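You operate a simulated robot arm through the tools that you are given. There is no shell and no other tool. Be economical: measure what you need, move in short steps, check, and stop when the job is done.

You are at the controls of a simulated robot arm. One attempt, no reset.

JOB
Set section 57 on the black board and brush contact glue over its top.
Fine: section down and the stop slid in before you brush; brush back in its pot, tin closed after. A coat counts when it lies all over at full strength: go over it till it gets no stronger.

Only the result counts: the job must be done as asked and must still hold three seconds after the hand-in. Knocking over, shifting, dropping, spilling or breaking anything else fails it.

ROBOT AND FRAMES
A 6-joint arm with a two-finger gripper, fixed in place. Base frame: the origin is at the foot of the arm, x ahead of it, y to its left, z up; the work surface is at about z = 0.8. Units: m, degrees, N and s.
Its first joint turns from -166.0 to 166.0 degrees. Payload 2.45 kg.
Tool frame: the origin (TCP) lies between the finger pads and is the grasp point; the fingertips stand 0.02 m ahead of it; z points along the fingers, y is the line along which they close. Largest opening 0.14 m; the body of the gripper starts 0.168 m behind the TCP.
Orientation is told as [roll, pitch, yaw] about the base's x, y, z axes, in that order, counted from this pose: with the fingers straight down and closing along the base's y, the tool's x points along the base's -x, its y along +y and its z along -z.

CONTROLS
- The arm moves only by the tool arm_command. Its argument "targets" is a list of rows, each a list of 6 numbers: the shift along the tool's x, y, z in units of 500 mm (1.0 is 500 mm), then the turn, a rotation vector about the tool's x, y, z in units of 45 degrees (1.0 is 45 degrees). In form: [[x, y, z, ax, ay, az], ...]. A call has 1 to 20 rows; each row is the pose to reach, as a shift and turn from the pose commanded when the call began, along the tool's axes at that moment. "jaw" is the finger opening in m, from 0 to 0.14, set as the call begins (left out, the last holds). A call with a number of a shift or a turn outside -1 to 1 is refused whole. Rows are played at 5 a second. More than 0.05 m and 8.6 degrees between two rows, or a gripper value outside its range, and nothing of the call is played. Where a pose cannot be reached the arm comes as near as it can. A force on the tool above 90 N (or 10 N above the force at the start of the call, whichever is more), or a blocked arm, ends the call early, and 0.2 s more pass. The fingers move at their own pace (about 0.045 m/s each) and stop on an object; they squeeze with about 25 N. The grip force told is the motor's: it shows also when the fingers shut on nothing. Time passes only in rows, and 0.2 s behind the last, so rows that repeat a pose let the fingers close. The reply holds the time, the measured pose of the TCP, the force on the tool along the base axes, the opening and the grip force, in the units named above and with some noise, with the torque about the TCP (base axes, N m) and any sound that the robot's microphone picked up.
- Cameras (640 x 400 px; columns grow to the right, rows downward): "scene" is fixed at [0.0526, 0.649, 1.5508]; the picture's right is [-0.28, -0.96, 0.00], its down [-0.52, 0.15, -0.84] and it looks along [0.81, -0.23, -0.54] (base axes); focal length 356 px, centre (320, 200). "wrist" rides on the gripper at [0.078, 0.011, -0.209] in the tool frame; the picture's right is [-0.14, 0.99, 0.00], its down [-0.92, -0.13, -0.37] and it looks along [-0.37, -0.05, 0.93] (tool axes); focal length 280 px, centre (320, 200). There is no depth. A picture from a camera that has moved, and an enlarged one, comes with that camera's place and axes in the base frame and with its lens.
- capture(camera): a new picture of that camera. No time passes.
- enlarge(camera, box): a new picture of the part [left, top, right, bottom] of that camera's present view, enlarged. No time passes.
- finish_job(): hands the job in; it is judged then, once.

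Go step by step. Nothing tells you positions but the pictures and the camera data: compare them with the known pose of the tool, close in by small moves and look again before you grip or let go. The budget is 120 turns and 84 pictures, counting those below and the enlarged ones. Unless the task says otherwise, let go and move clear before handing in, and close with one line.

The tools are called after ">>>" as name(argument=value, ...) on one line, values as JSON. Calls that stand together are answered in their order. arm_command: Moves the arm, as the interface text tells. Its arguments: {"type":"object","properties":{"targets":{"type":"array","items":{"type":"array","items":{"type":"number"}}},"jaw":{"type":"number"}},"required":["targets"]} The other tools are called the same way: capture (camera) takes a picture; enlarge (camera, box) takes an enlarged picture of a part of a camera's view; finish_job () hands the job in.

At the start:

```text
time: 0.0
position: [0.7367, 0.3101, 1.2521]
tool_rot: [0.0, 0.0, 0.0]
ft_force: [0.4, 0.1, -1.2]
torque: [0.01, -0.02, 0.0]
opening: 0.1402
grasp_force: 0.1
```

scene: 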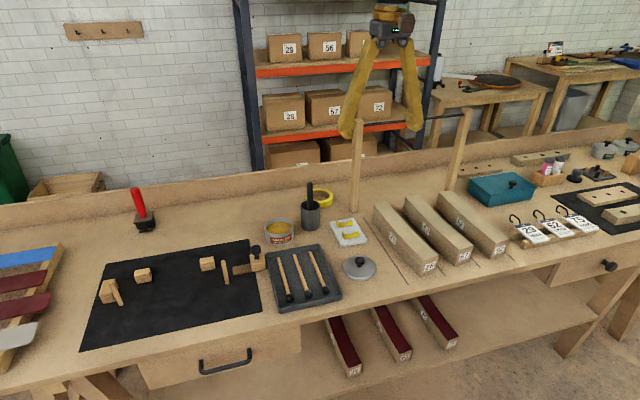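
wrist: 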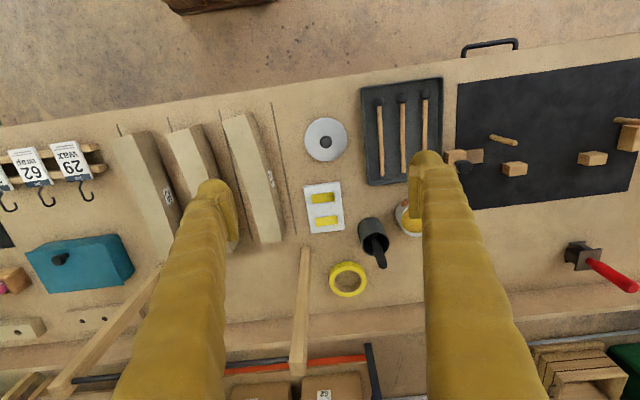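

I see a bench with a black board at left (with blocks/pegs and a slide stop), an open glue tin, a brush in a pot, a lid, and three numbered wooden sections in the middle. I'll look closer at these.

>>> enlarge(camera="scene", box=[340, 170, 540, 295])

>>> enlarge(camera="scene", box=[70, 220, 270, 345])

>>> enlarge(camera="scene", box=[230, 170, 390, 310])

>>> enlarge(camera="scene", box=[310, 270, 470, 390])

```text
3.20 times, centred on (440, 232) of scene
camera zoom: at [0.0526, 0.649, 1.5508], right [-0.28, -0.96, 0.0], down [-0.52, 0.15, -0.84], along [0.81, -0.23, -0.54], focal length 1140 px, centre (-64, 96)
```

zoom: 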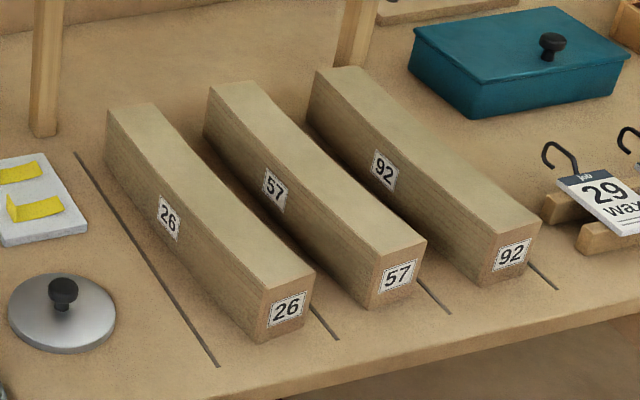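

```text
3.20 times, centred on (170, 282) of scene
camera zoom: at [0.0526, 0.649, 1.5508], right [-0.28, -0.96, 0.0], down [-0.52, 0.15, -0.84], along [0.81, -0.23, -0.54], focal length 1140 px, centre (800, -64)
```

zoom: 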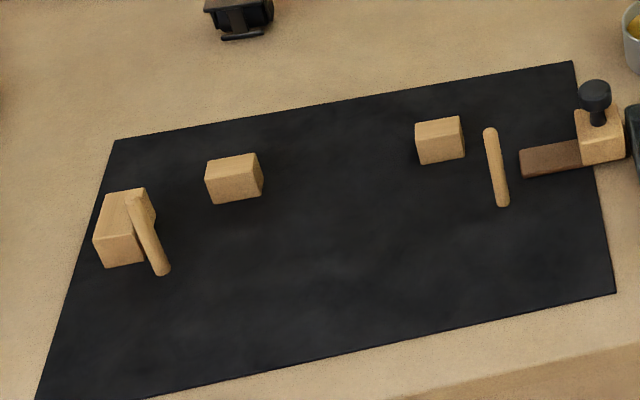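

```text
2.86 times, centred on (310, 240) of scene
camera zoom: at [0.0526, 0.649, 1.5508], right [-0.28, -0.96, 0.0], down [-0.52, 0.15, -0.84], along [0.81, -0.23, -0.54], focal length 1018 px, centre (349, 86)
```

zoom: 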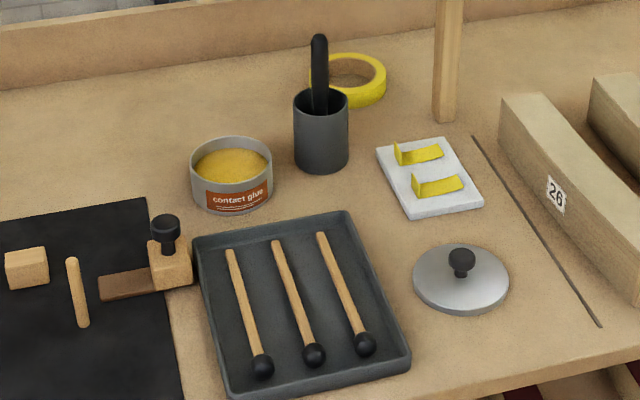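

```text
3.33 times, centred on (390, 330) of scene
camera zoom: at [0.0526, 0.649, 1.5508], right [-0.28, -0.96, 0.0], down [-0.52, 0.15, -0.84], along [0.81, -0.23, -0.54], focal length 1188 px, centre (87, -233)
```

zoom: 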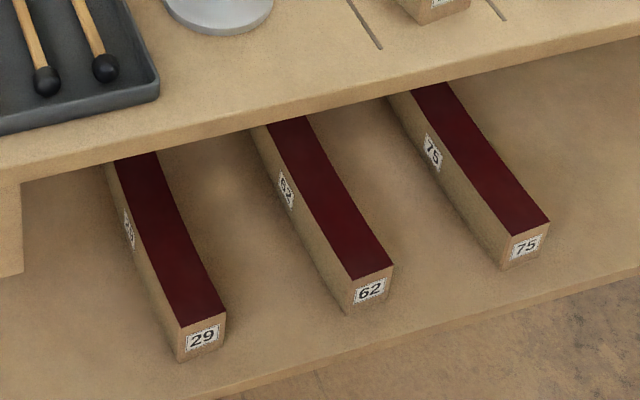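

Section 57 is the middle of three, lying along x around (0.87, 0.02). The left board with the blocks looks far out of reach, so I'll check the other dark board at the right.

>>> enlarge(camera="scene", box=[480, 120, 640, 245])

>>> arm_command(targets=[[0.04, -0.08, 0, 0, 0, 0], [0.08, -0.16, 0, 0, 0, 0], [0.12, -0.24, 0, 0, 0, 0], [0.14, -0.32, 0, 0, 0, 0], [0.14, -0.41, 0, 0, 0, 0], [0.14, -0.5, 0, 0, 0, 0], [0.14, -0.58, 0, 0, 0, 0]])

>>> capture(camera="wrist")

```text
3.20 times, centred on (560, 182) of scene
camera zoom: at [0.0526, 0.649, 1.5508], right [-0.28, -0.96, 0.0], down [-0.52, 0.15, -0.84], along [0.81, -0.23, -0.54], focal length 1140 px, centre (-448, 256)
```

zoom: 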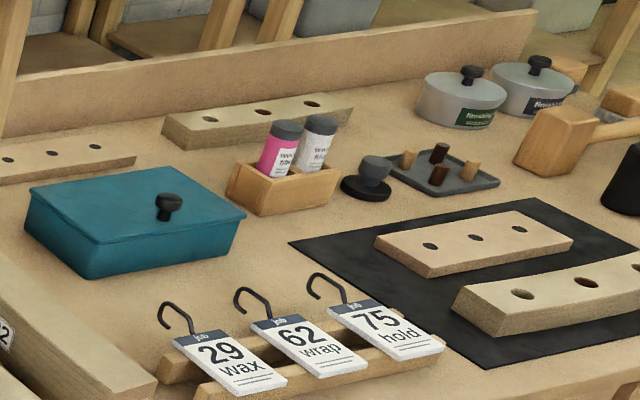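

```text
time: 1.6
position: [0.6669, 0.0207, 1.2528]
tool_rot: [0.0, 0.0, 0.0]
ft_force: [-0.4, 0.8, -0.6]
torque: [-0.01, -0.02, -0.01]
opening: 0.1403
grasp_force: 0.1
```

```text
76 pictures are left
camera wrist: at [0.588, 0.0316, 1.4628], right [0.14, 0.99, 0.0], down [0.92, -0.13, 0.37], along [0.37, -0.05, -0.93], focal length 280 px, centre (320, 200)
```

wrist: 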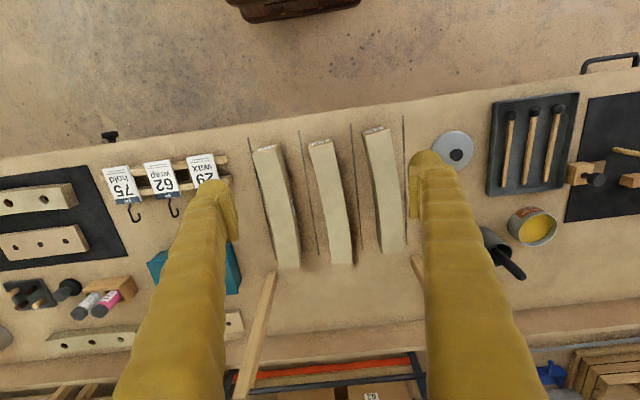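

The fixture is on the left board: upright pegs at x≈0.83, back blocks at x≈0.9, an end block at y≈1.0 and the slide at y≈0.69. That is a radius of about 1.2 m, beyond the told reach, so I'll test how far the arm really goes, high up.

>>> arm_command(targets=[[0.0, 0.08, 0, 0, 0, 0], [0.0, 0.16, 0, 0, 0, 0], [0.0, 0.24, 0, 0, 0, 0], [0.0, 0.32, 0, 0, 0, 0], [0.0, 0.4, 0, 0, 0, 0], [0.0, 0.48, 0, 0, 0, 0], [0.0, 0.56, 0, 0, 0, 0], [0.0, 0.64, 0, 0, 0, 0], [0, 0.72, 0, 0, 0, 0], [0, 0.8, 0, 0, 0, 0], [0, 0.88, 0, 0, 0, 0], [0, 0.96, 0, 0, 0, 0], [-0.06, 1.0, 0, 0, 0, 0], [-0.14, 1.0, 0, 0, 0, 0], [-0.22, 1.0, 0, 0, 0, 0], [-0.3, 1.0, 0, 0, 0, 0], [-0.38, 1.0, 0, 0, 0, 0]])

>>> capture(camera="wrist")

>>> capture(camera="scene")

```text
time: 5.2
position: [0.8571, 0.5202, 1.2532]
tool_rot: [0.1, 0.0, 0.0]
ft_force: [0.2, 0.3, 0.7]
torque: [0.05, -0.1, -0.04]
opening: 0.14
grasp_force: 0.0
```

```text
75 pictures are left
camera wrist: at [0.7787, 0.5317, 1.4631], right [0.14, 0.99, 0.0], down [0.92, -0.13, 0.37], along [0.37, -0.05, -0.93], focal length 280 px, centre (320, 200)
```

wrist: 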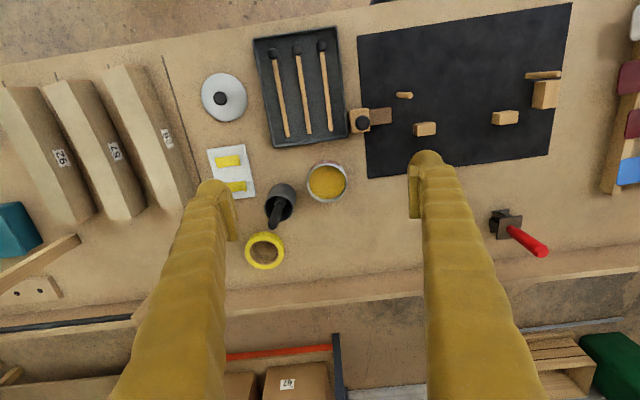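

```text
74 pictures are left
```

scene: 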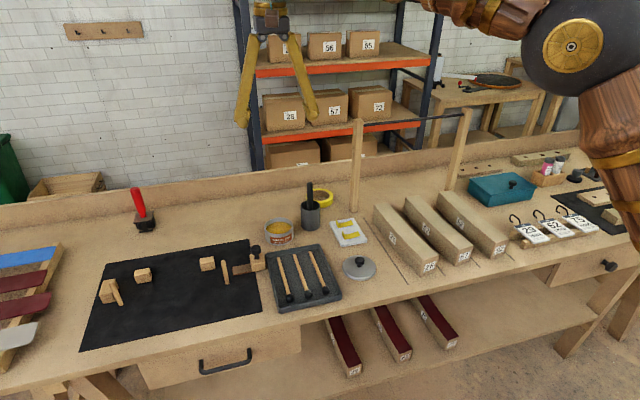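

Reach is fine to r≈1.0 here. I'll continue toward the board's fixture centre.

>>> arm_command(targets=[[0, 0.08, 0, 0, 0, 0], [0, 0.16, 0, 0, 0, 0], [0, 0.24, 0, 0, 0, 0], [0, 0.32, 0, 0, 0, 0], [0, 0.4, 0, 0, 0, 0], [0, 0.48, 0, 0, 0, 0], [0, 0.56, 0, 0, 0, 0], [0, 0.64, 0, 0, 0, 0]])

>>> capture(camera="wrist")

```text
time: 7.0
position: [0.8018, 0.7736, 1.2179]
tool_rot: [0.1, -0.1, -0.1]
ft_force: [0.4, -2.6, 1.5]
torque: [0.43, 0.14, -0.02]
opening: 0.14
grasp_force: 0.1
out of reach, approached as far as the arm can: row 5, 6, 7, 8
```

```text
73 pictures are left
camera wrist: at [0.7236, 0.7848, 1.428], right [0.14, 0.99, 0.0], down [0.92, -0.13, 0.37], along [0.37, -0.05, -0.93], focal length 280 px, centre (320, 200)
```

wrist: 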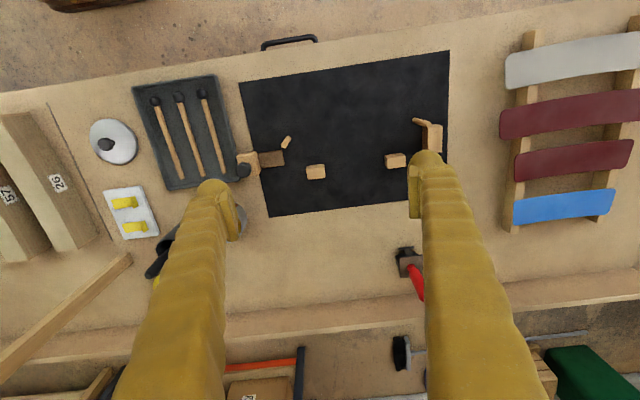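

The arm tops out at r≈1.11 with the tool straight down, so I'll need to tilt the tool at the board. First I'll look closely at the fixture from here.

>>> enlarge(camera="wrist", box=[230, 80, 460, 224])

>>> enlarge(camera="wrist", box=[490, 0, 640, 240])

```text
2.78 times, centred on (345, 152) of wrist
camera zoom: at [0.7236, 0.7848, 1.428], right [0.14, 0.99, 0.0], down [0.92, -0.13, 0.37], along [0.37, -0.05, -0.93], focal length 779 px, centre (251, 333)
```

zoom: 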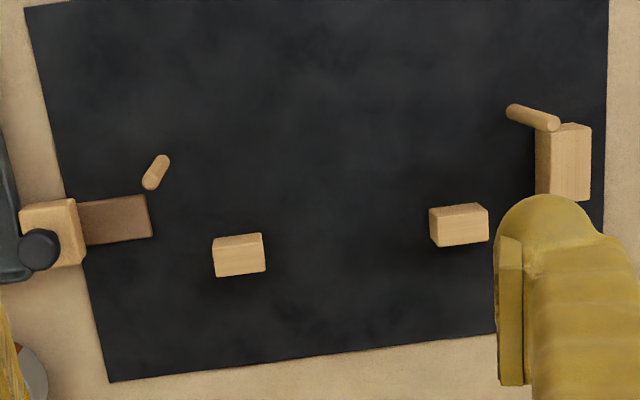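

```text
1.67 times, centred on (565, 120) of wrist
camera zoom: at [0.7236, 0.7848, 1.428], right [0.14, 0.99, 0.0], down [0.92, -0.13, 0.37], along [0.37, -0.05, -0.93], focal length 467 px, centre (-88, 333)
```

zoom: 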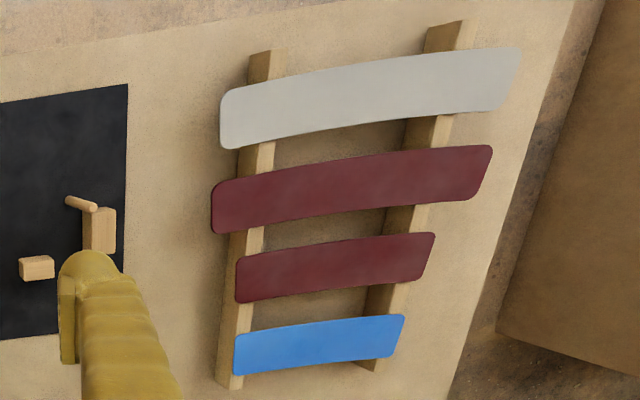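

Fixture pocket measured: pegs at (0.817, 0.702) and (0.817, 0.978), back block faces at x≈0.888, end block face at y≈0.996, slide tip at y≈0.686. Next I'll look closely at section 57.

>>> arm_command(targets=[[0.06, -0.08, 0, 0, 0, 0], [0.1, -0.16, 0, 0, 0, 0], [0.1, -0.25, 0, 0, 0, 0], [0.1, -0.34, 0, 0, 0, 0], [0.1, -0.43, 0, 0, 0, 0], [0.1, -0.52, 0, 0, 0, 0], [0.1, -0.61, 0, 0, 0, 0], [0.1, -0.7, 0, 0, 0, 0], [0.1, -0.79, 0, 0, 0, 0], [0.1, -0.88, 0, 0, 0, 0], [0.1, -0.96, 0, 0, 0, 0]])

>>> arm_command(targets=[[0.04, -0.08, 0.04, 0, 0, 0], [0.04, -0.16, 0.1, 0, 0, 0], [0.04, -0.25, 0.16, 0, 0, 0], [0.04, -0.34, 0.2, 0, 0, 0], [0.04, -0.43, 0.2, 0, 0, 0], [0.04, -0.52, 0.2, 0, 0, 0], [0.04, -0.6, 0.2, 0, 0, 0], [0.04, -0.69, 0.2, 0, 0, 0]])

>>> capture(camera="wrist")

```text
time: 9.4
position: [0.7509, 0.2943, 1.2105]
tool_rot: [0.0, -0.1, 0.0]
ft_force: [-0.7, 0.4, -0.3]
torque: [-0.03, 0.0, 0.0]
opening: 0.14
grasp_force: 0.0
```

```text
refused: row 3 steps farther than a row can; nothing moved
```

```text
70 pictures are left
camera wrist: at [0.6718, 0.3064, 1.4199], right [0.14, 0.99, 0.0], down [0.92, -0.13, 0.37], along [0.36, -0.05, -0.93], focal length 280 px, centre (320, 200)
```

wrist: 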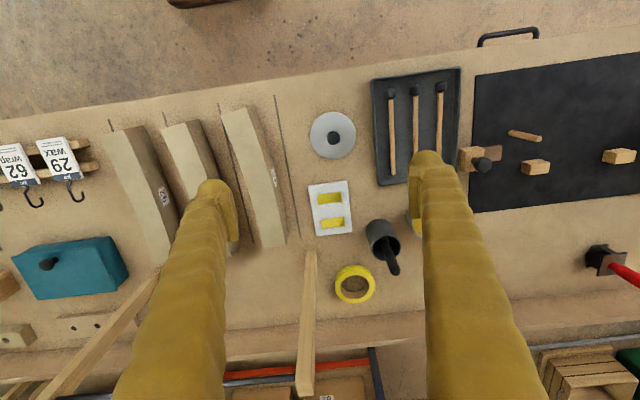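

Positions stay consistent; I'll approach over section 57 with smaller steps.

>>> arm_command(targets=[[0.02, -0.07, 0.04, 0, 0, 0], [0.04, -0.14, 0.08, 0, 0, 0], [0.06, -0.21, 0.12, 0, 0, 0], [0.08, -0.28, 0.16, 0, 0, 0], [0.08, -0.35, 0.2, 0, 0, 0], [0.08, -0.42, 0.24, 0, 0, 0], [0.08, -0.49, 0.28, 0, 0, 0], [0.08, -0.55, 0.32, 0, 0, 0]])

>>> capture(camera="wrist")

```text
time: 11.2
position: [0.7096, 0.0198, 1.0528]
tool_rot: [-0.1, 0.0, 0.0]
ft_force: [0.3, -0.8, -0.5]
torque: [-0.02, -0.01, 0.0]
opening: 0.14
grasp_force: 0.1
```

```text
69 pictures are left
camera wrist: at [0.6312, 0.0322, 1.2622], right [0.14, 0.99, 0.0], down [0.92, -0.13, 0.37], along [0.37, -0.05, -0.93], focal length 280 px, centre (320, 200)
```

wrist: 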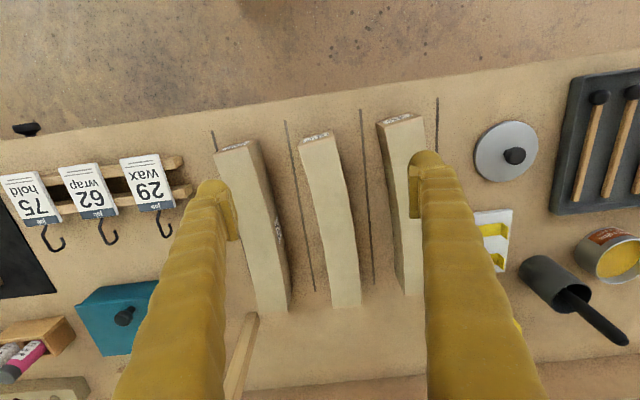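

>>> enlarge(camera="wrist", box=[230, 110, 430, 320])

```text
1.90 times, centred on (330, 215) of wrist
camera zoom: at [0.6312, 0.0322, 1.2622], right [0.14, 0.99, 0.0], down [0.92, -0.13, 0.37], along [0.37, -0.05, -0.93], focal length 534 px, centre (301, 171)
```

zoom: 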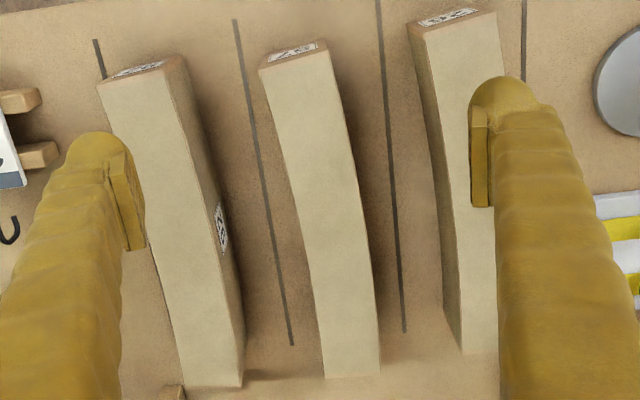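

Section 57 is bowed slightly toward +y, about 0.31 × 0.053 m, centred near (0.862, 0.024), top at z≈0.85. I'll test reach over the board with a 30° outward tilt and 90° yaw, empty and high.

>>> arm_command(targets=[[0, 0, 0, 0, -0.17, 0], [0, 0, 0, 0, -0.34, 0], [0, 0, 0, 0, -0.51, 0], [0, 0, 0, 0, -0.667, 0]])

>>> arm_command(targets=[[0, 0.09, 0, -0.05, 0, -0.0866], [0, 0.18, 0, -0.1, 0, -0.1732], [0, 0.27, 0, -0.15, 0, -0.26], [0, 0.36, 0, -0.2, 0, -0.346], [0, 0.45, 0, -0.25, 0, -0.433], [0, 0.54, 0, -0.3, 0, -0.52], [0, 0.63, 0, -0.35, 0, -0.606], [0, 0.72, 0, -0.4, 0, -0.693], [0, 0.81, 0, -0.45, 0, -0.779], [0, 0.9, 0, -0.5, 0, -0.866], [0, 0.98, 0, -0.5, 0, -0.866]])

```text
time: 12.2
position: [0.71, 0.021, 1.0529]
tool_rot: [0.0, -30.1, 0.0]
ft_force: [0.2, 0.2, 0.1]
torque: [-0.02, 0.0, 0.04]
opening: 0.1402
grasp_force: 0.0
```

```text
time: 14.6
position: [0.7082, 0.5112, 1.0519]
tool_rot: [0.0, -30.0, 45.1]
ft_force: [0.5, -0.2, 1.2]
torque: [0.02, 0.01, 0.0]
opening: 0.14
grasp_force: 0.1
```

Good so far. Now continue toward the pocket centre with the remaining 45° yaw.

>>> arm_command(targets=[[-0.061, 0.025, 0.05, -0.0625, 0, -0.108], [-0.122, 0.05, 0.1, -0.125, 0, -0.2165], [-0.183, 0.074, 0.15, -0.1875, 0, -0.325], [-0.244, 0.099, 0.2, -0.25, 0, -0.433], [-0.305, 0.124, 0.25, -0.3125, 0, -0.541], [-0.366, 0.149, 0.3, -0.375, 0, -0.65], [-0.427, 0.173, 0.35, -0.4375, 0, -0.758], [-0.488, 0.198, 0.398, -0.5, 0, -0.866]])

>>> capture(camera="wrist")

>>> capture(camera="scene")

```text
time: 16.4
position: [0.8598, 0.7985, 1.0045]
tool_rot: [-0.1, -30.1, 90.1]
ft_force: [-0.7, -0.1, 0.5]
torque: [-0.08, -0.05, -0.06]
opening: 0.1401
grasp_force: 0.0
```

```text
67 pictures are left
camera wrist: at [0.8487, 0.6269, 1.147], right [-0.99, 0.12, 0.07], down [0.13, 0.61, 0.78], along [0.05, 0.78, -0.62], focal length 280 px, centre (320, 200)
```

wrist: 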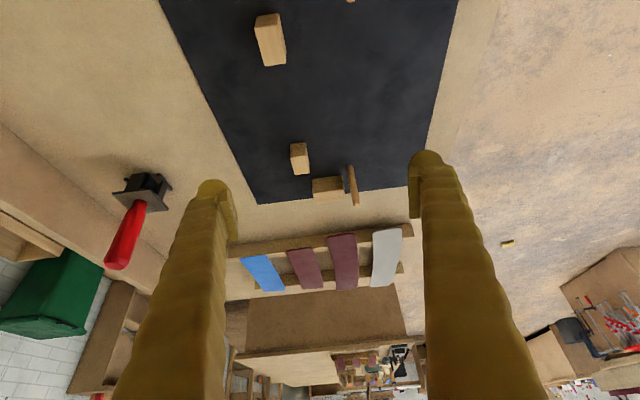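

```text
66 pictures are left
```

scene: 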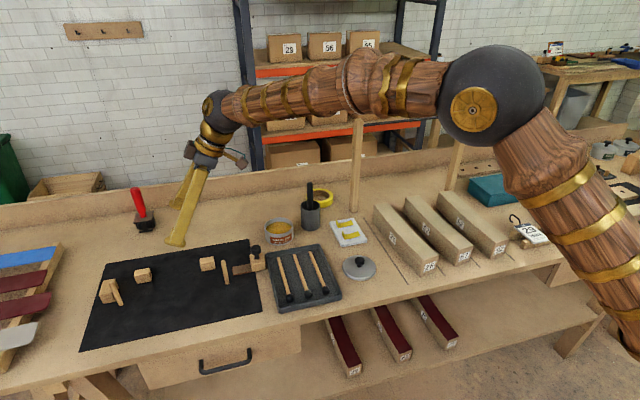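

The 30° tilt reaches here. I'll test descending to near the final height.

>>> arm_command(targets=[[0.018, 0, 0.07, 0, 0, 0], [0.035, 0, 0.14, 0, 0, 0], [0.053, 0, 0.21, 0, 0, 0], [0.071, 0, 0.2825, 0, 0, 0]])

>>> capture(camera="scene")

>>> capture(camera="wrist")

```text
time: 17.4
position: [0.859, 0.8395, 0.8617]
tool_rot: [0.0, -30.0, 89.9]
ft_force: [0.1, 0.4, 0.2]
torque: [-0.04, 0.0, 0.0]
opening: 0.1401
grasp_force: 0.0
```

```text
65 pictures are left
```

scene: 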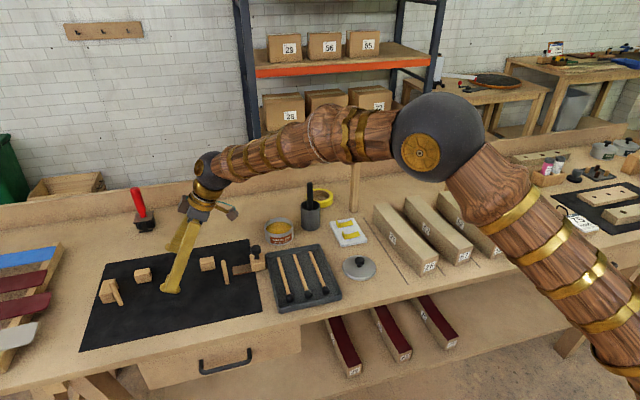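

```text
64 pictures are left
camera wrist: at [0.8474, 0.6688, 1.0043], right [-0.99, 0.12, 0.07], down [0.13, 0.61, 0.78], along [0.05, 0.78, -0.62], focal length 280 px, centre (320, 200)
```

wrist: 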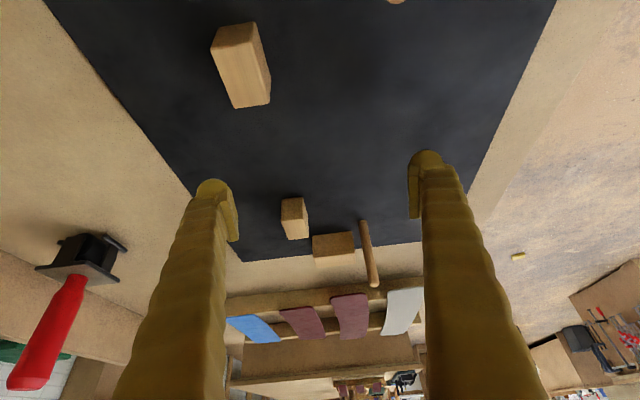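

Reach at the pocket is confirmed. I'll retrace to the section, narrowing the jaw to 0.09 to clear the neighbours.

>>> arm_command(jaw=0.09, targets=[[-0.05, 0, -0.0865, 0, 0, 0], [-0.1, 0, -0.173, 0, 0, 0], [-0.15, 0, -0.26, 0, 0, 0], [-0.2, 0, -0.346, 0, 0, 0], [-0.1285, 0.0375, -0.387, 0.0625, 0, 0.108], [-0.057, 0.075, -0.4285, 0.125, 0, 0.2165], [0.0145, 0.1125, -0.47, 0.1875, 0, 0.325], [0.086, 0.15, -0.511, 0.25, 0, 0.433], [0.1575, 0.1875, -0.552, 0.3125, 0, 0.541], [0.229, 0.225, -0.5935, 0.375, 0, 0.65], [0.3, 0.2625, -0.635, 0.4375, 0, 0.758], [0.372, 0.3, -0.676, 0.5, 0, 0.866]])

```text
refused: row 3 steps farther than a row can; nothing moved
```

A row was marginally too long; I'll shorten the steps.

>>> arm_command(jaw=0.09, targets=[[-0.04, 0, -0.069, 0, 0, 0], [-0.08, 0, -0.138, 0, 0, 0], [-0.12, 0, -0.207, 0, 0, 0], [-0.16, 0, -0.276, 0, 0, 0], [-0.2, 0, -0.346, 0, 0, 0], [-0.1285, 0.0375, -0.387, 0.0625, 0, 0.108], [-0.057, 0.075, -0.4285, 0.125, 0, 0.2165], [0.0145, 0.1125, -0.47, 0.1875, 0, 0.325], [0.086, 0.15, -0.511, 0.25, 0, 0.433], [0.1575, 0.1875, -0.552, 0.3125, 0, 0.541], [0.229, 0.225, -0.5935, 0.375, 0, 0.65], [0.3, 0.2625, -0.635, 0.4375, 0, 0.758], [0.372, 0.3, -0.676, 0.5, 0, 0.866]])

```text
time: 20.2
position: [0.7099, 0.5092, 1.0654]
tool_rot: [0.0, -30.0, 44.9]
ft_force: [-0.1, 0.3, 0.3]
torque: [-0.02, -0.03, 0.01]
opening: 0.0899
grasp_force: 0.0
```

>>> arm_command(targets=[[0.049, -0.073, -0.015, 0.043, 0, 0.075], [0.099, -0.147, -0.03, 0.086, 0, 0.149], [0.148, -0.22, -0.045, 0.129, 0, 0.224], [0.198, -0.294, -0.06, 0.173, 0, 0.299], [0.247, -0.367, -0.075, 0.216, 0, 0.374], [0.297, -0.441, -0.089, 0.259, 0, 0.448], [0.346, -0.514, -0.104, 0.302, 0, 0.523], [0.396, -0.588, -0.119, 0.345, 0, 0.598], [0.445, -0.661, -0.134, 0.388, 0, 0.672], [0.495, -0.735, -0.149, 0.431, 0, 0.747], [0.544, -0.808, -0.164, 0.4745, 0, 0.822]])

>>> capture(camera="wrist")

>>> capture(camera="scene")

```text
time: 22.6
position: [0.7984, 0.0292, 0.9969]
tool_rot: [-0.1, -30.0, 2.3]
ft_force: [0.4, 0.6, 0.0]
torque: [0.04, 0.03, 0.0]
opening: 0.0902
grasp_force: 0.1
```

```text
63 pictures are left
camera wrist: at [0.6256, 0.0338, 1.1394], right [0.08, 0.99, 0.07], down [0.62, -0.1, 0.78], along [0.78, -0.02, -0.62], focal length 280 px, centre (320, 200)
```

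wrist: 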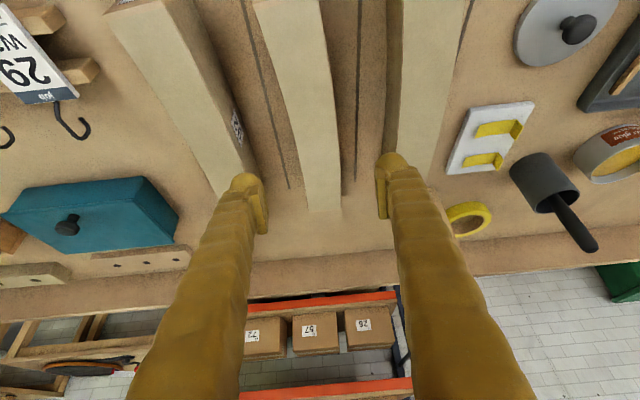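

```text
62 pictures are left
```

scene: 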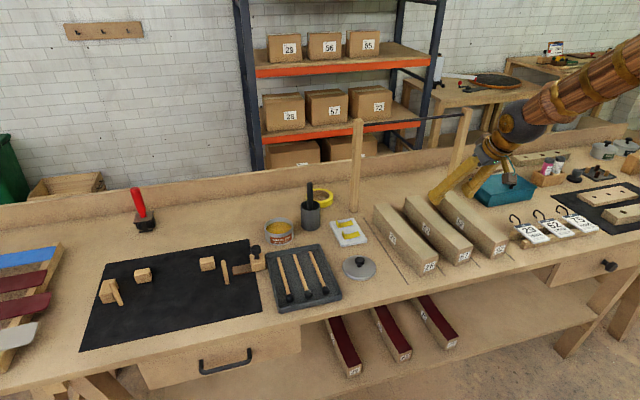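

>>> arm_command(targets=[[0.012, -0.002, 0.08, 0, 0, 0], [0.024, -0.004, 0.16, 0, 0, 0], [0.036, -0.005, 0.238, 0, 0, 0]])

>>> capture(camera="wrist")

>>> enlarge(camera="scene", box=[370, 150, 530, 280])

```text
time: 23.4
position: [0.8432, 0.0302, 0.8868]
tool_rot: [0.0, -30.1, 2.4]
ft_force: [0.4, -0.1, -0.3]
torque: [0.03, 0.01, 0.0]
opening: 0.0899
grasp_force: 0.1
```

```text
61 pictures are left
camera wrist: at [0.6702, 0.0345, 1.0292], right [0.08, 0.99, 0.07], down [0.62, -0.1, 0.78], along [0.78, -0.02, -0.62], focal length 280 px, centre (320, 200)
```

wrist: 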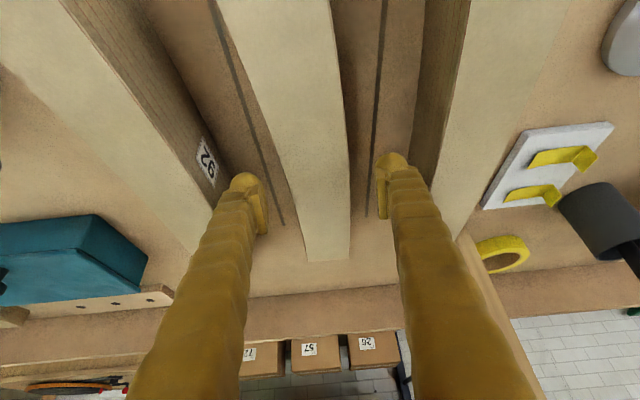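

```text
3.08 times, centred on (450, 215) of scene
camera zoom: at [0.0526, 0.649, 1.5508], right [-0.28, -0.96, 0.0], down [-0.52, 0.15, -0.84], along [0.81, -0.23, -0.54], focal length 1097 px, centre (-80, 154)
```

zoom: 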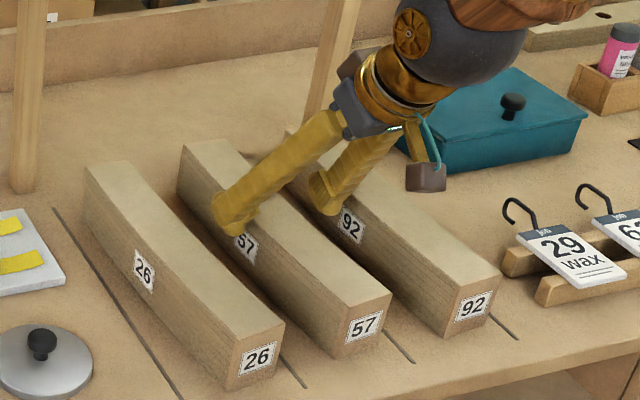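

Fingers straddle section 57 with clearance on both sides. Descend, then close.

>>> arm_command(targets=[[0.01, -0.003, 0.055, 0, 0, 0], [0.019, -0.005, 0.109, 0, 0, 0]])

>>> arm_command(jaw=0.03, targets=[[0, 0, 0, 0, 0, 0], [0, 0, 0, 0, 0, 0], [0, 0, 0, 0, 0, 0], [0, 0, 0, 0, 0, 0], [0, 0, 0, 0, 0, 0]])

>>> capture(camera="wrist")

```text
time: 24.0
position: [0.8609, 0.0272, 0.8341]
tool_rot: [0.0, -30.1, 2.2]
ft_force: [-0.6, 0.6, -0.6]
torque: [0.01, 0.0, 0.0]
opening: 0.0904
grasp_force: 0.0
```

```text
time: 25.2
position: [0.8611, 0.0282, 0.8358]
tool_rot: [0.0, -30.0, 2.3]
ft_force: [1.7, 1.8, -0.9]
torque: [-0.07, 0.05, 0.09]
opening: 0.0561
grasp_force: 24.6
```

```text
59 pictures are left
camera wrist: at [0.6882, 0.0329, 0.9766], right [0.08, 0.99, 0.07], down [0.62, -0.1, 0.78], along [0.78, -0.02, -0.62], focal length 280 px, centre (320, 200)
```

wrist: 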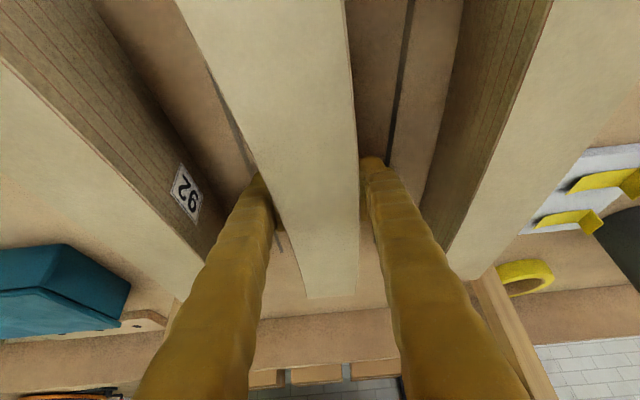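

Gripped at 0.056 m. Lift and check.

>>> arm_command(targets=[[-0.045, 0, -0.078, 0, 0, 0], [-0.09, 0, -0.156, 0, 0, 0], [-0.135, 0, -0.234, 0, 0, 0], [-0.18, 0, -0.312, 0, 0, 0], [-0.225, 0, -0.39, 0, 0, 0], [-0.27, 0, -0.468, 0, 0, 0]])

>>> capture(camera="scene")

>>> capture(camera="wrist")

```text
time: 26.6
position: [0.8611, 0.0271, 1.1037]
tool_rot: [0.0, -30.0, 2.2]
ft_force: [0.5, -0.2, -0.3]
torque: [-0.04, 0.01, 0.01]
opening: 0.03
grasp_force: 0.0
```

```text
58 pictures are left
```

scene: 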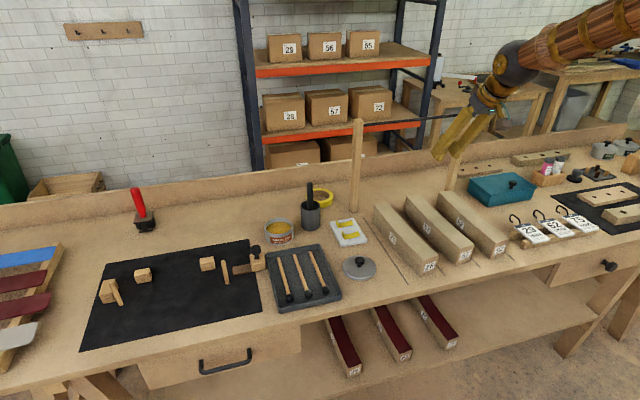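

```text
57 pictures are left
camera wrist: at [0.6889, 0.032, 1.2461], right [0.08, 0.99, 0.07], down [0.62, -0.1, 0.78], along [0.78, -0.02, -0.62], focal length 280 px, centre (320, 200)
```

wrist: 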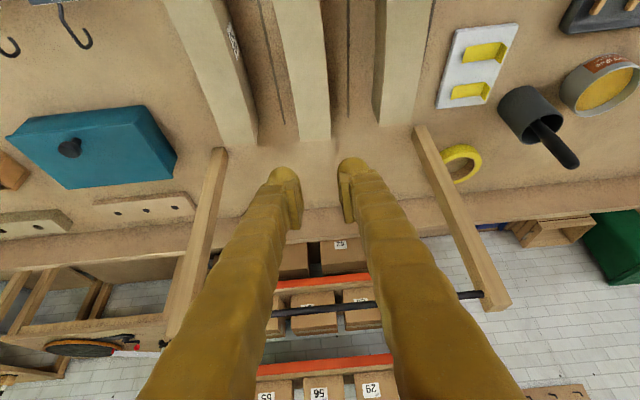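

The section slipped out and stayed in its place. I'll go back, grip deeper and more centrally, and lift slowly.

>>> arm_command(jaw=0.09, targets=[[0.0407, 0, 0.0671, 0, 0, 0], [0.081, 0, 0.134, 0, 0, 0], [0.122, 0, 0.201, 0, 0, 0], [0.163, 0, 0.269, 0, 0, 0], [0.204, 0, 0.336, 0, 0, 0], [0.244, 0, 0.403, 0, 0, 0], [0.285, 0, 0.47, 0, 0, 0]])

>>> arm_command(jaw=0.0, targets=[[0, 0, 0, 0, 0, 0], [0, 0, 0, 0, 0, 0], [0, 0, 0, 0, 0, 0], [0, 0, 0, 0, 0, 0], [0, 0, 0, 0, 0, 0], [0, 0, 0, 0, 0, 0]])

>>> arm_command(targets=[[-0.005, 0, -0.0087, 0, 0, 0], [-0.01, 0, -0.0174, 0, 0, 0], [-0.015, 0, -0.026, 0, 0, 0]])

>>> enlarge(camera="scene", box=[370, 150, 530, 280])

```text
time: 28.2
position: [0.8555, 0.026, 0.829]
tool_rot: [0.0, -30.1, 2.3]
ft_force: [-0.2, 1.1, 0.2]
torque: [0.01, 0.0, 0.01]
opening: 0.0901
grasp_force: 0.0
```

```text
time: 29.6
position: [0.8562, 0.0261, 0.8292]
tool_rot: [0.0, -30.1, 2.3]
ft_force: [0.8, -2.1, -0.6]
torque: [0.08, 0.02, 0.02]
opening: 0.0561
grasp_force: 25.0
```

```text
time: 30.4
position: [0.8565, 0.026, 0.8431]
tool_rot: [0.0, -30.0, 2.3]
ft_force: [-0.3, 0.5, -5.7]
torque: [0.01, -0.06, -0.01]
opening: 0.0562
grasp_force: 24.9
```

```text
3.08 times, centred on (450, 215) of scene
camera zoom: at [0.0526, 0.649, 1.5508], right [-0.28, -0.96, 0.0], down [-0.52, 0.15, -0.84], along [0.81, -0.23, -0.54], focal length 1097 px, centre (-80, 154)
```

zoom: 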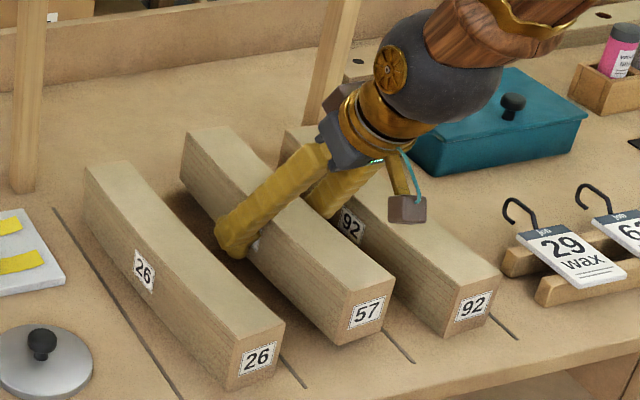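

It holds, weighing about 5.5 N. I'll carry it slowly: lift, draw back toward the base, then swing.

>>> arm_command(targets=[[-0.012, 0, -0.021, 0, 0, 0], [-0.028, 0, -0.048, 0, 0, 0], [-0.05, 0, -0.0866, 0, 0, 0], [-0.024, 0.0015, -0.117, 0, 0, 0], [0.002, 0.003, -0.1475, 0, 0, 0], [0.028, 0.005, -0.178, 0, 0, 0], [0.054, 0.006, -0.2085, 0, 0, 0], [0.08, 0.008, -0.239, 0, 0, 0], [0.106, 0.009, -0.2695, 0, 0, 0], [0.132, 0.011, -0.3, 0, 0, 0], [0.158, 0.012, -0.331, 0, 0, 0], [0.184, 0.014, -0.361, 0, 0, 0]])

>>> capture(camera="wrist")

```text
time: 33.0
position: [0.6877, 0.0265, 0.9538]
tool_rot: [0.0, -30.0, 2.3]
ft_force: [0.7, 0.5, -5.7]
torque: [0.02, -0.06, 0.0]
opening: 0.0564
grasp_force: 25.1
```

```text
55 pictures are left
camera wrist: at [0.5141, 0.0312, 1.0968], right [0.08, 0.99, 0.07], down [0.62, -0.1, 0.78], along [0.78, -0.02, -0.62], focal length 280 px, centre (320, 200)
```

wrist: 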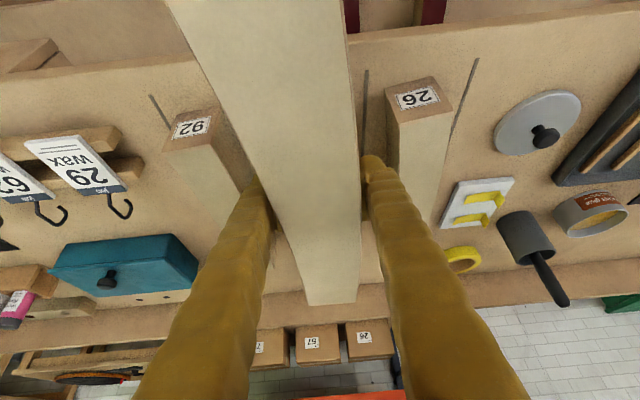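

>>> arm_command(targets=[[0.006, 0.048, -0.003, -0.025, 0, -0.043], [0.012, 0.095, -0.007, -0.05, 0, -0.087], [0.018, 0.143, -0.01, -0.075, 0, -0.13], [0.024, 0.191, -0.014, -0.1, 0, -0.173], [0.03, 0.238, -0.017, -0.125, 0, -0.217], [0.036, 0.286, -0.021, -0.15, 0, -0.26], [0.042, 0.334, -0.024, -0.175, 0, -0.303], [0.048, 0.381, -0.028, -0.2, 0, -0.346], [0.054, 0.429, -0.031, -0.225, 0, -0.39], [0.06, 0.4765, -0.0345, -0.25, 0, -0.433], [0.066, 0.524, -0.038, -0.275, 0, -0.476], [0.072, 0.572, -0.041, -0.3, 0, -0.52], [0.078, 0.62, -0.045, -0.325, 0, -0.563], [0.084, 0.667, -0.048, -0.35, 0, -0.606], [0.09, 0.715, -0.052, -0.375, 0, -0.65], [0.096, 0.762, -0.055, -0.4, 0, -0.693], [0.102, 0.81, -0.059, -0.425, 0, -0.736], [0.108, 0.858, -0.062, -0.45, 0, -0.779], [0.114, 0.905, -0.066, -0.475, 0, -0.823], [0.12, 0.953, -0.069, -0.5, 0, -0.866]])

```text
time: 37.2
position: [0.5982, 0.5001, 0.952]
tool_rot: [0.0, -30.0, 47.2]
ft_force: [-0.4, 0.2, -5.3]
torque: [0.03, 0.01, 0.01]
opening: 0.0562
grasp_force: 25.2
```

>>> arm_command(targets=[[-0.038, 0.002, 0.022, -0.026, 0, -0.046], [-0.076, 0.004, 0.044, -0.053, 0, -0.092], [-0.113, 0.006, 0.0655, -0.079, 0, -0.137], [-0.151, 0.008, 0.087, -0.106, 0, -0.183], [-0.189, 0.01, 0.109, -0.132, 0, -0.229], [-0.227, 0.012, 0.131, -0.1585, 0, -0.2745], [-0.2645, 0.0135, 0.153, -0.185, 0, -0.32], [-0.302, 0.0155, 0.175, -0.211, 0, -0.366], [-0.34, 0.0175, 0.1965, -0.238, 0, -0.412], [-0.378, 0.0195, 0.218, -0.264, 0, -0.4575], [-0.416, 0.021, 0.24, -0.29, 0, -0.503], [-0.4535, 0.023, 0.262, -0.317, 0, -0.549], [-0.491, 0.025, 0.284, -0.343, 0, -0.595], [-0.529, 0.027, 0.3055, -0.37, 0, -0.6405], [-0.567, 0.029, 0.3275, -0.396, 0, -0.686], [-0.605, 0.031, 0.349, -0.423, 0, -0.732], [-0.643, 0.033, 0.371, -0.449, 0, -0.778], [-0.68, 0.035, 0.393, -0.4755, 0, -0.8236]])

>>> capture(camera="wrist")

>>> enlarge(camera="scene", box=[60, 190, 280, 340])

```text
time: 41.0
position: [0.8531, 0.8015, 0.9541]
tool_rot: [-0.1, -30.0, 90.1]
ft_force: [0.7, -0.5, -5.0]
torque: [0.02, 0.05, -0.01]
opening: 0.0563
grasp_force: 24.8
```

```text
54 pictures are left
camera wrist: at [0.8413, 0.6297, 1.0961], right [-0.99, 0.12, 0.07], down [0.13, 0.61, 0.78], along [0.05, 0.78, -0.62], focal length 280 px, centre (320, 200)
```

wrist: 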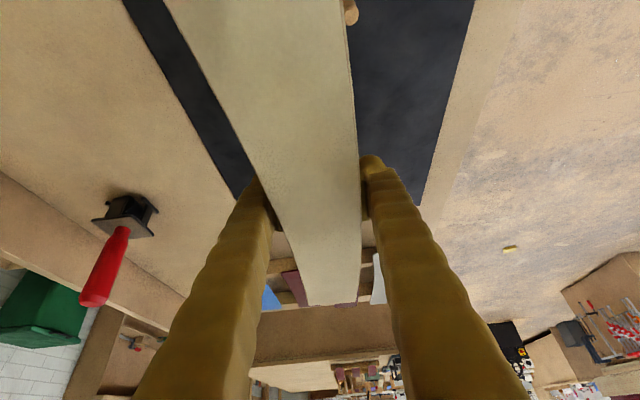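

```text
2.67 times, centred on (170, 265) of scene
camera zoom: at [0.0526, 0.649, 1.5508], right [-0.28, -0.96, 0.0], down [-0.52, 0.15, -0.84], along [0.81, -0.23, -0.54], focal length 950 px, centre (720, 27)
```

zoom: 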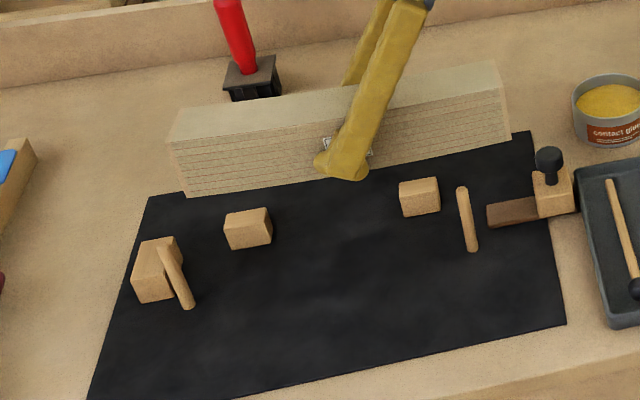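

The section is level, aligned along y, length ≈0.30. I'll move over the pocket just above peg height and check.

>>> arm_command(targets=[[-0.02, 0.0005, 0.03, 0, 0, 0], [-0.04, 0.001, 0.06, 0, 0, 0], [-0.059, 0.002, 0.09, 0, 0, 0]])

>>> enlarge(camera="scene", box=[70, 220, 270, 345])

>>> capture(camera="wrist")

```text
time: 41.8
position: [0.8505, 0.8485, 0.9296]
tool_rot: [0.0, -30.1, 90.1]
ft_force: [-0.7, -0.8, -5.3]
torque: [0.03, 0.04, 0.01]
opening: 0.0562
grasp_force: 24.9
```

```text
3.20 times, centred on (170, 282) of scene
camera zoom: at [0.0526, 0.649, 1.5508], right [-0.28, -0.96, 0.0], down [-0.52, 0.15, -0.84], along [0.81, -0.23, -0.54], focal length 1140 px, centre (800, -64)
```

zoom: 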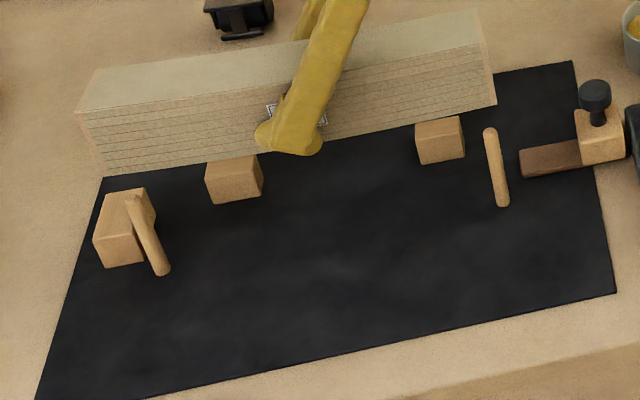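

```text
51 pictures are left
camera wrist: at [0.8396, 0.6771, 1.0728], right [-0.99, 0.12, 0.07], down [0.13, 0.61, 0.78], along [0.05, 0.78, -0.62], focal length 280 px, centre (320, 200)
```

wrist: 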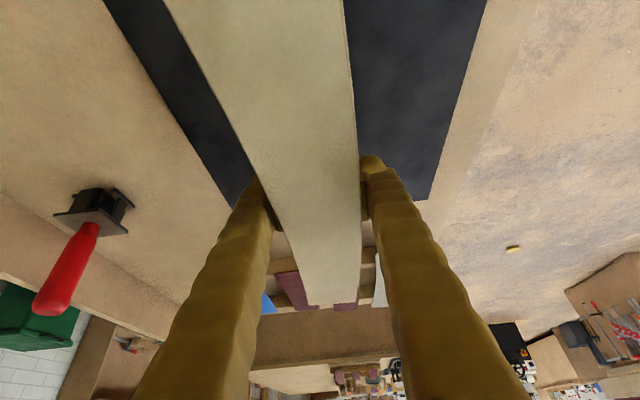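

Comparing projections, the left end may be too near the end block; I'll look closer to set the y shift.

>>> enlarge(camera="scene", box=[90, 250, 154, 310])

>>> enlarge(camera="scene", box=[190, 230, 270, 300])

```text
6.67 times, centred on (122, 280) of scene
camera zoom: at [0.0526, 0.649, 1.5508], right [-0.28, -0.96, 0.0], down [-0.52, 0.15, -0.84], along [0.81, -0.23, -0.54], focal length 2376 px, centre (1640, -333)
```

zoom: 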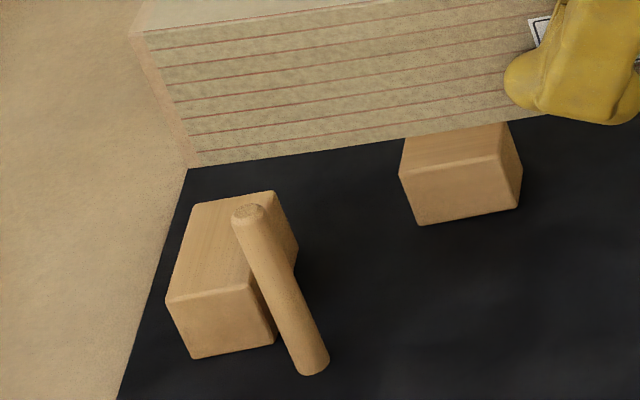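

```text
5.71 times, centred on (230, 265) of scene
camera zoom: at [0.0526, 0.649, 1.5508], right [-0.28, -0.96, 0.0], down [-0.52, 0.15, -0.84], along [0.81, -0.23, -0.54], focal length 2037 px, centre (834, -171)
```

zoom: 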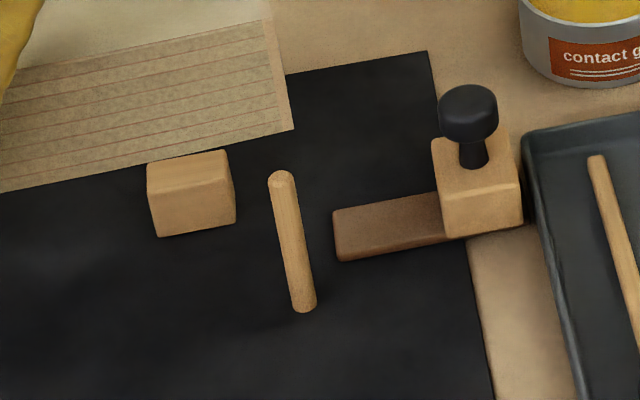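

Scene projection says shift about −6 mm in y and −2.5 mm in x for balanced clearance. I'll apply that and descend part way, then look.

>>> arm_command(targets=[[0.0104, 0.005, -0.006, 0, 0, 0], [0.03, 0.005, 0.028, 0, 0, 0], [0.05, 0.005, 0.063, 0, 0, 0], [0.07, 0.005, 0.098, 0, 0, 0]])

>>> enlarge(camera="scene", box=[90, 240, 270, 320])

```text
time: 42.8
position: [0.8478, 0.8412, 0.8694]
tool_rot: [0.0, -30.0, 90.1]
ft_force: [0.3, 0.4, -5.5]
torque: [0.05, 0.05, 0.01]
opening: 0.0561
grasp_force: 24.9
```

```text
3.56 times, centred on (180, 280) of scene
camera zoom: at [0.0526, 0.649, 1.5508], right [-0.28, -0.96, 0.0], down [-0.52, 0.15, -0.84], along [0.81, -0.23, -0.54], focal length 1267 px, centre (818, -84)
```

zoom: 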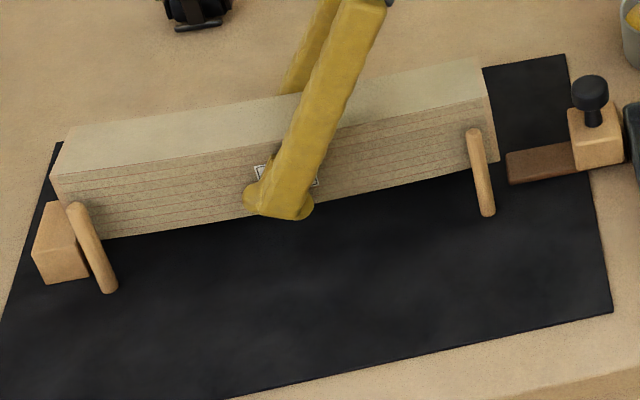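

>>> arm_command(targets=[[0.01, 0, 0.0175, 0, 0, 0], [0.02, 0, 0.035, 0, 0, 0], [0.032, 0, 0.0554, 0, 0, 0]])

>>> enlarge(camera="scene", box=[90, 240, 270, 320])

```text
time: 43.6
position: [0.8476, 0.8424, 0.8373]
tool_rot: [0.0, -30.0, 90.0]
ft_force: [0.3, -0.6, -4.8]
torque: [0.0, 0.01, -0.03]
opening: 0.0563
grasp_force: 24.9
```

```text
3.56 times, centred on (180, 280) of scene
camera zoom: at [0.0526, 0.649, 1.5508], right [-0.28, -0.96, 0.0], down [-0.52, 0.15, -0.84], along [0.81, -0.23, -0.54], focal length 1267 px, centre (818, -84)
```

zoom: 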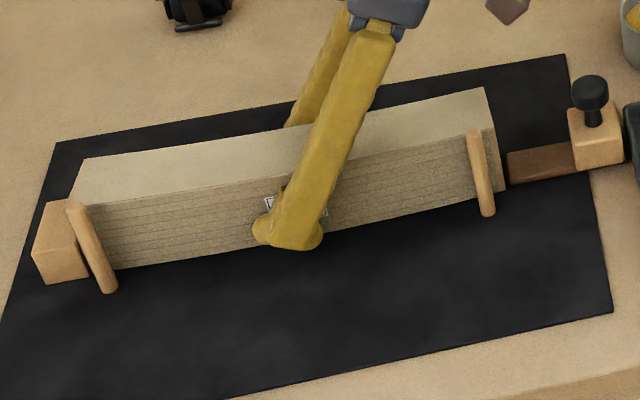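

Clean so far. Lower the last few millimetres.

>>> arm_command(targets=[[0.003, 0, 0.0052, 0, 0, 0], [0.006, 0, 0.0104, 0, 0, 0], [0.0085, 0, 0.0147, 0, 0, 0]])

```text
time: 44.4
position: [0.8478, 0.8426, 0.8318]
tool_rot: [0.0, -30.1, 90.1]
ft_force: [-10.4, -10.1, 21.6]
torque: [-0.38, 0.15, -0.42]
opening: 0.056
grasp_force: 25.2
```

Contact made. Ease up 1 mm and open.

>>> arm_command(targets=[[-0.003, 0, -0.005, 0, 0, 0], [-0.003, 0, -0.005, 0, 0, 0]])

>>> arm_command(jaw=0.09, targets=[[0, 0, 0, 0, 0, 0], [0, 0, 0, 0, 0, 0], [0, 0, 0, 0, 0, 0]])

>>> enlarge(camera="scene", box=[90, 240, 270, 320])

```text
time: 45.0
position: [0.8478, 0.842, 0.833]
tool_rot: [-0.2, -30.0, 90.2]
ft_force: [3.1, 6.8, 6.3]
torque: [0.33, -0.15, 0.03]
opening: 0.0562
grasp_force: 24.8
```

```text
time: 45.8
position: [0.8461, 0.8423, 0.8311]
tool_rot: [-0.1, -30.0, 90.1]
ft_force: [0.1, -0.8, 0.3]
torque: [0.02, -0.03, 0.02]
opening: 0.0902
grasp_force: 0.1
```

```text
3.56 times, centred on (180, 280) of scene
camera zoom: at [0.0526, 0.649, 1.5508], right [-0.28, -0.96, 0.0], down [-0.52, 0.15, -0.84], along [0.81, -0.23, -0.54], focal length 1267 px, centre (818, -84)
```

zoom: 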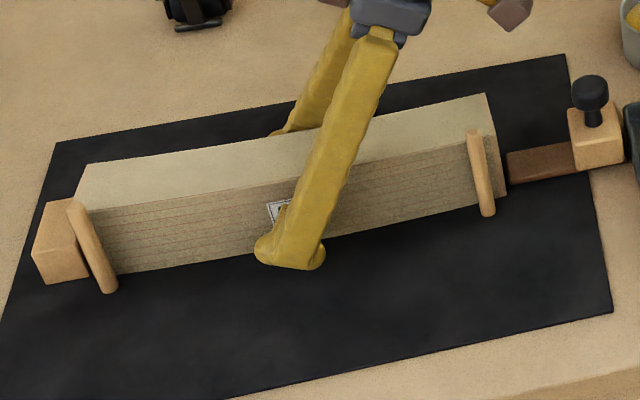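

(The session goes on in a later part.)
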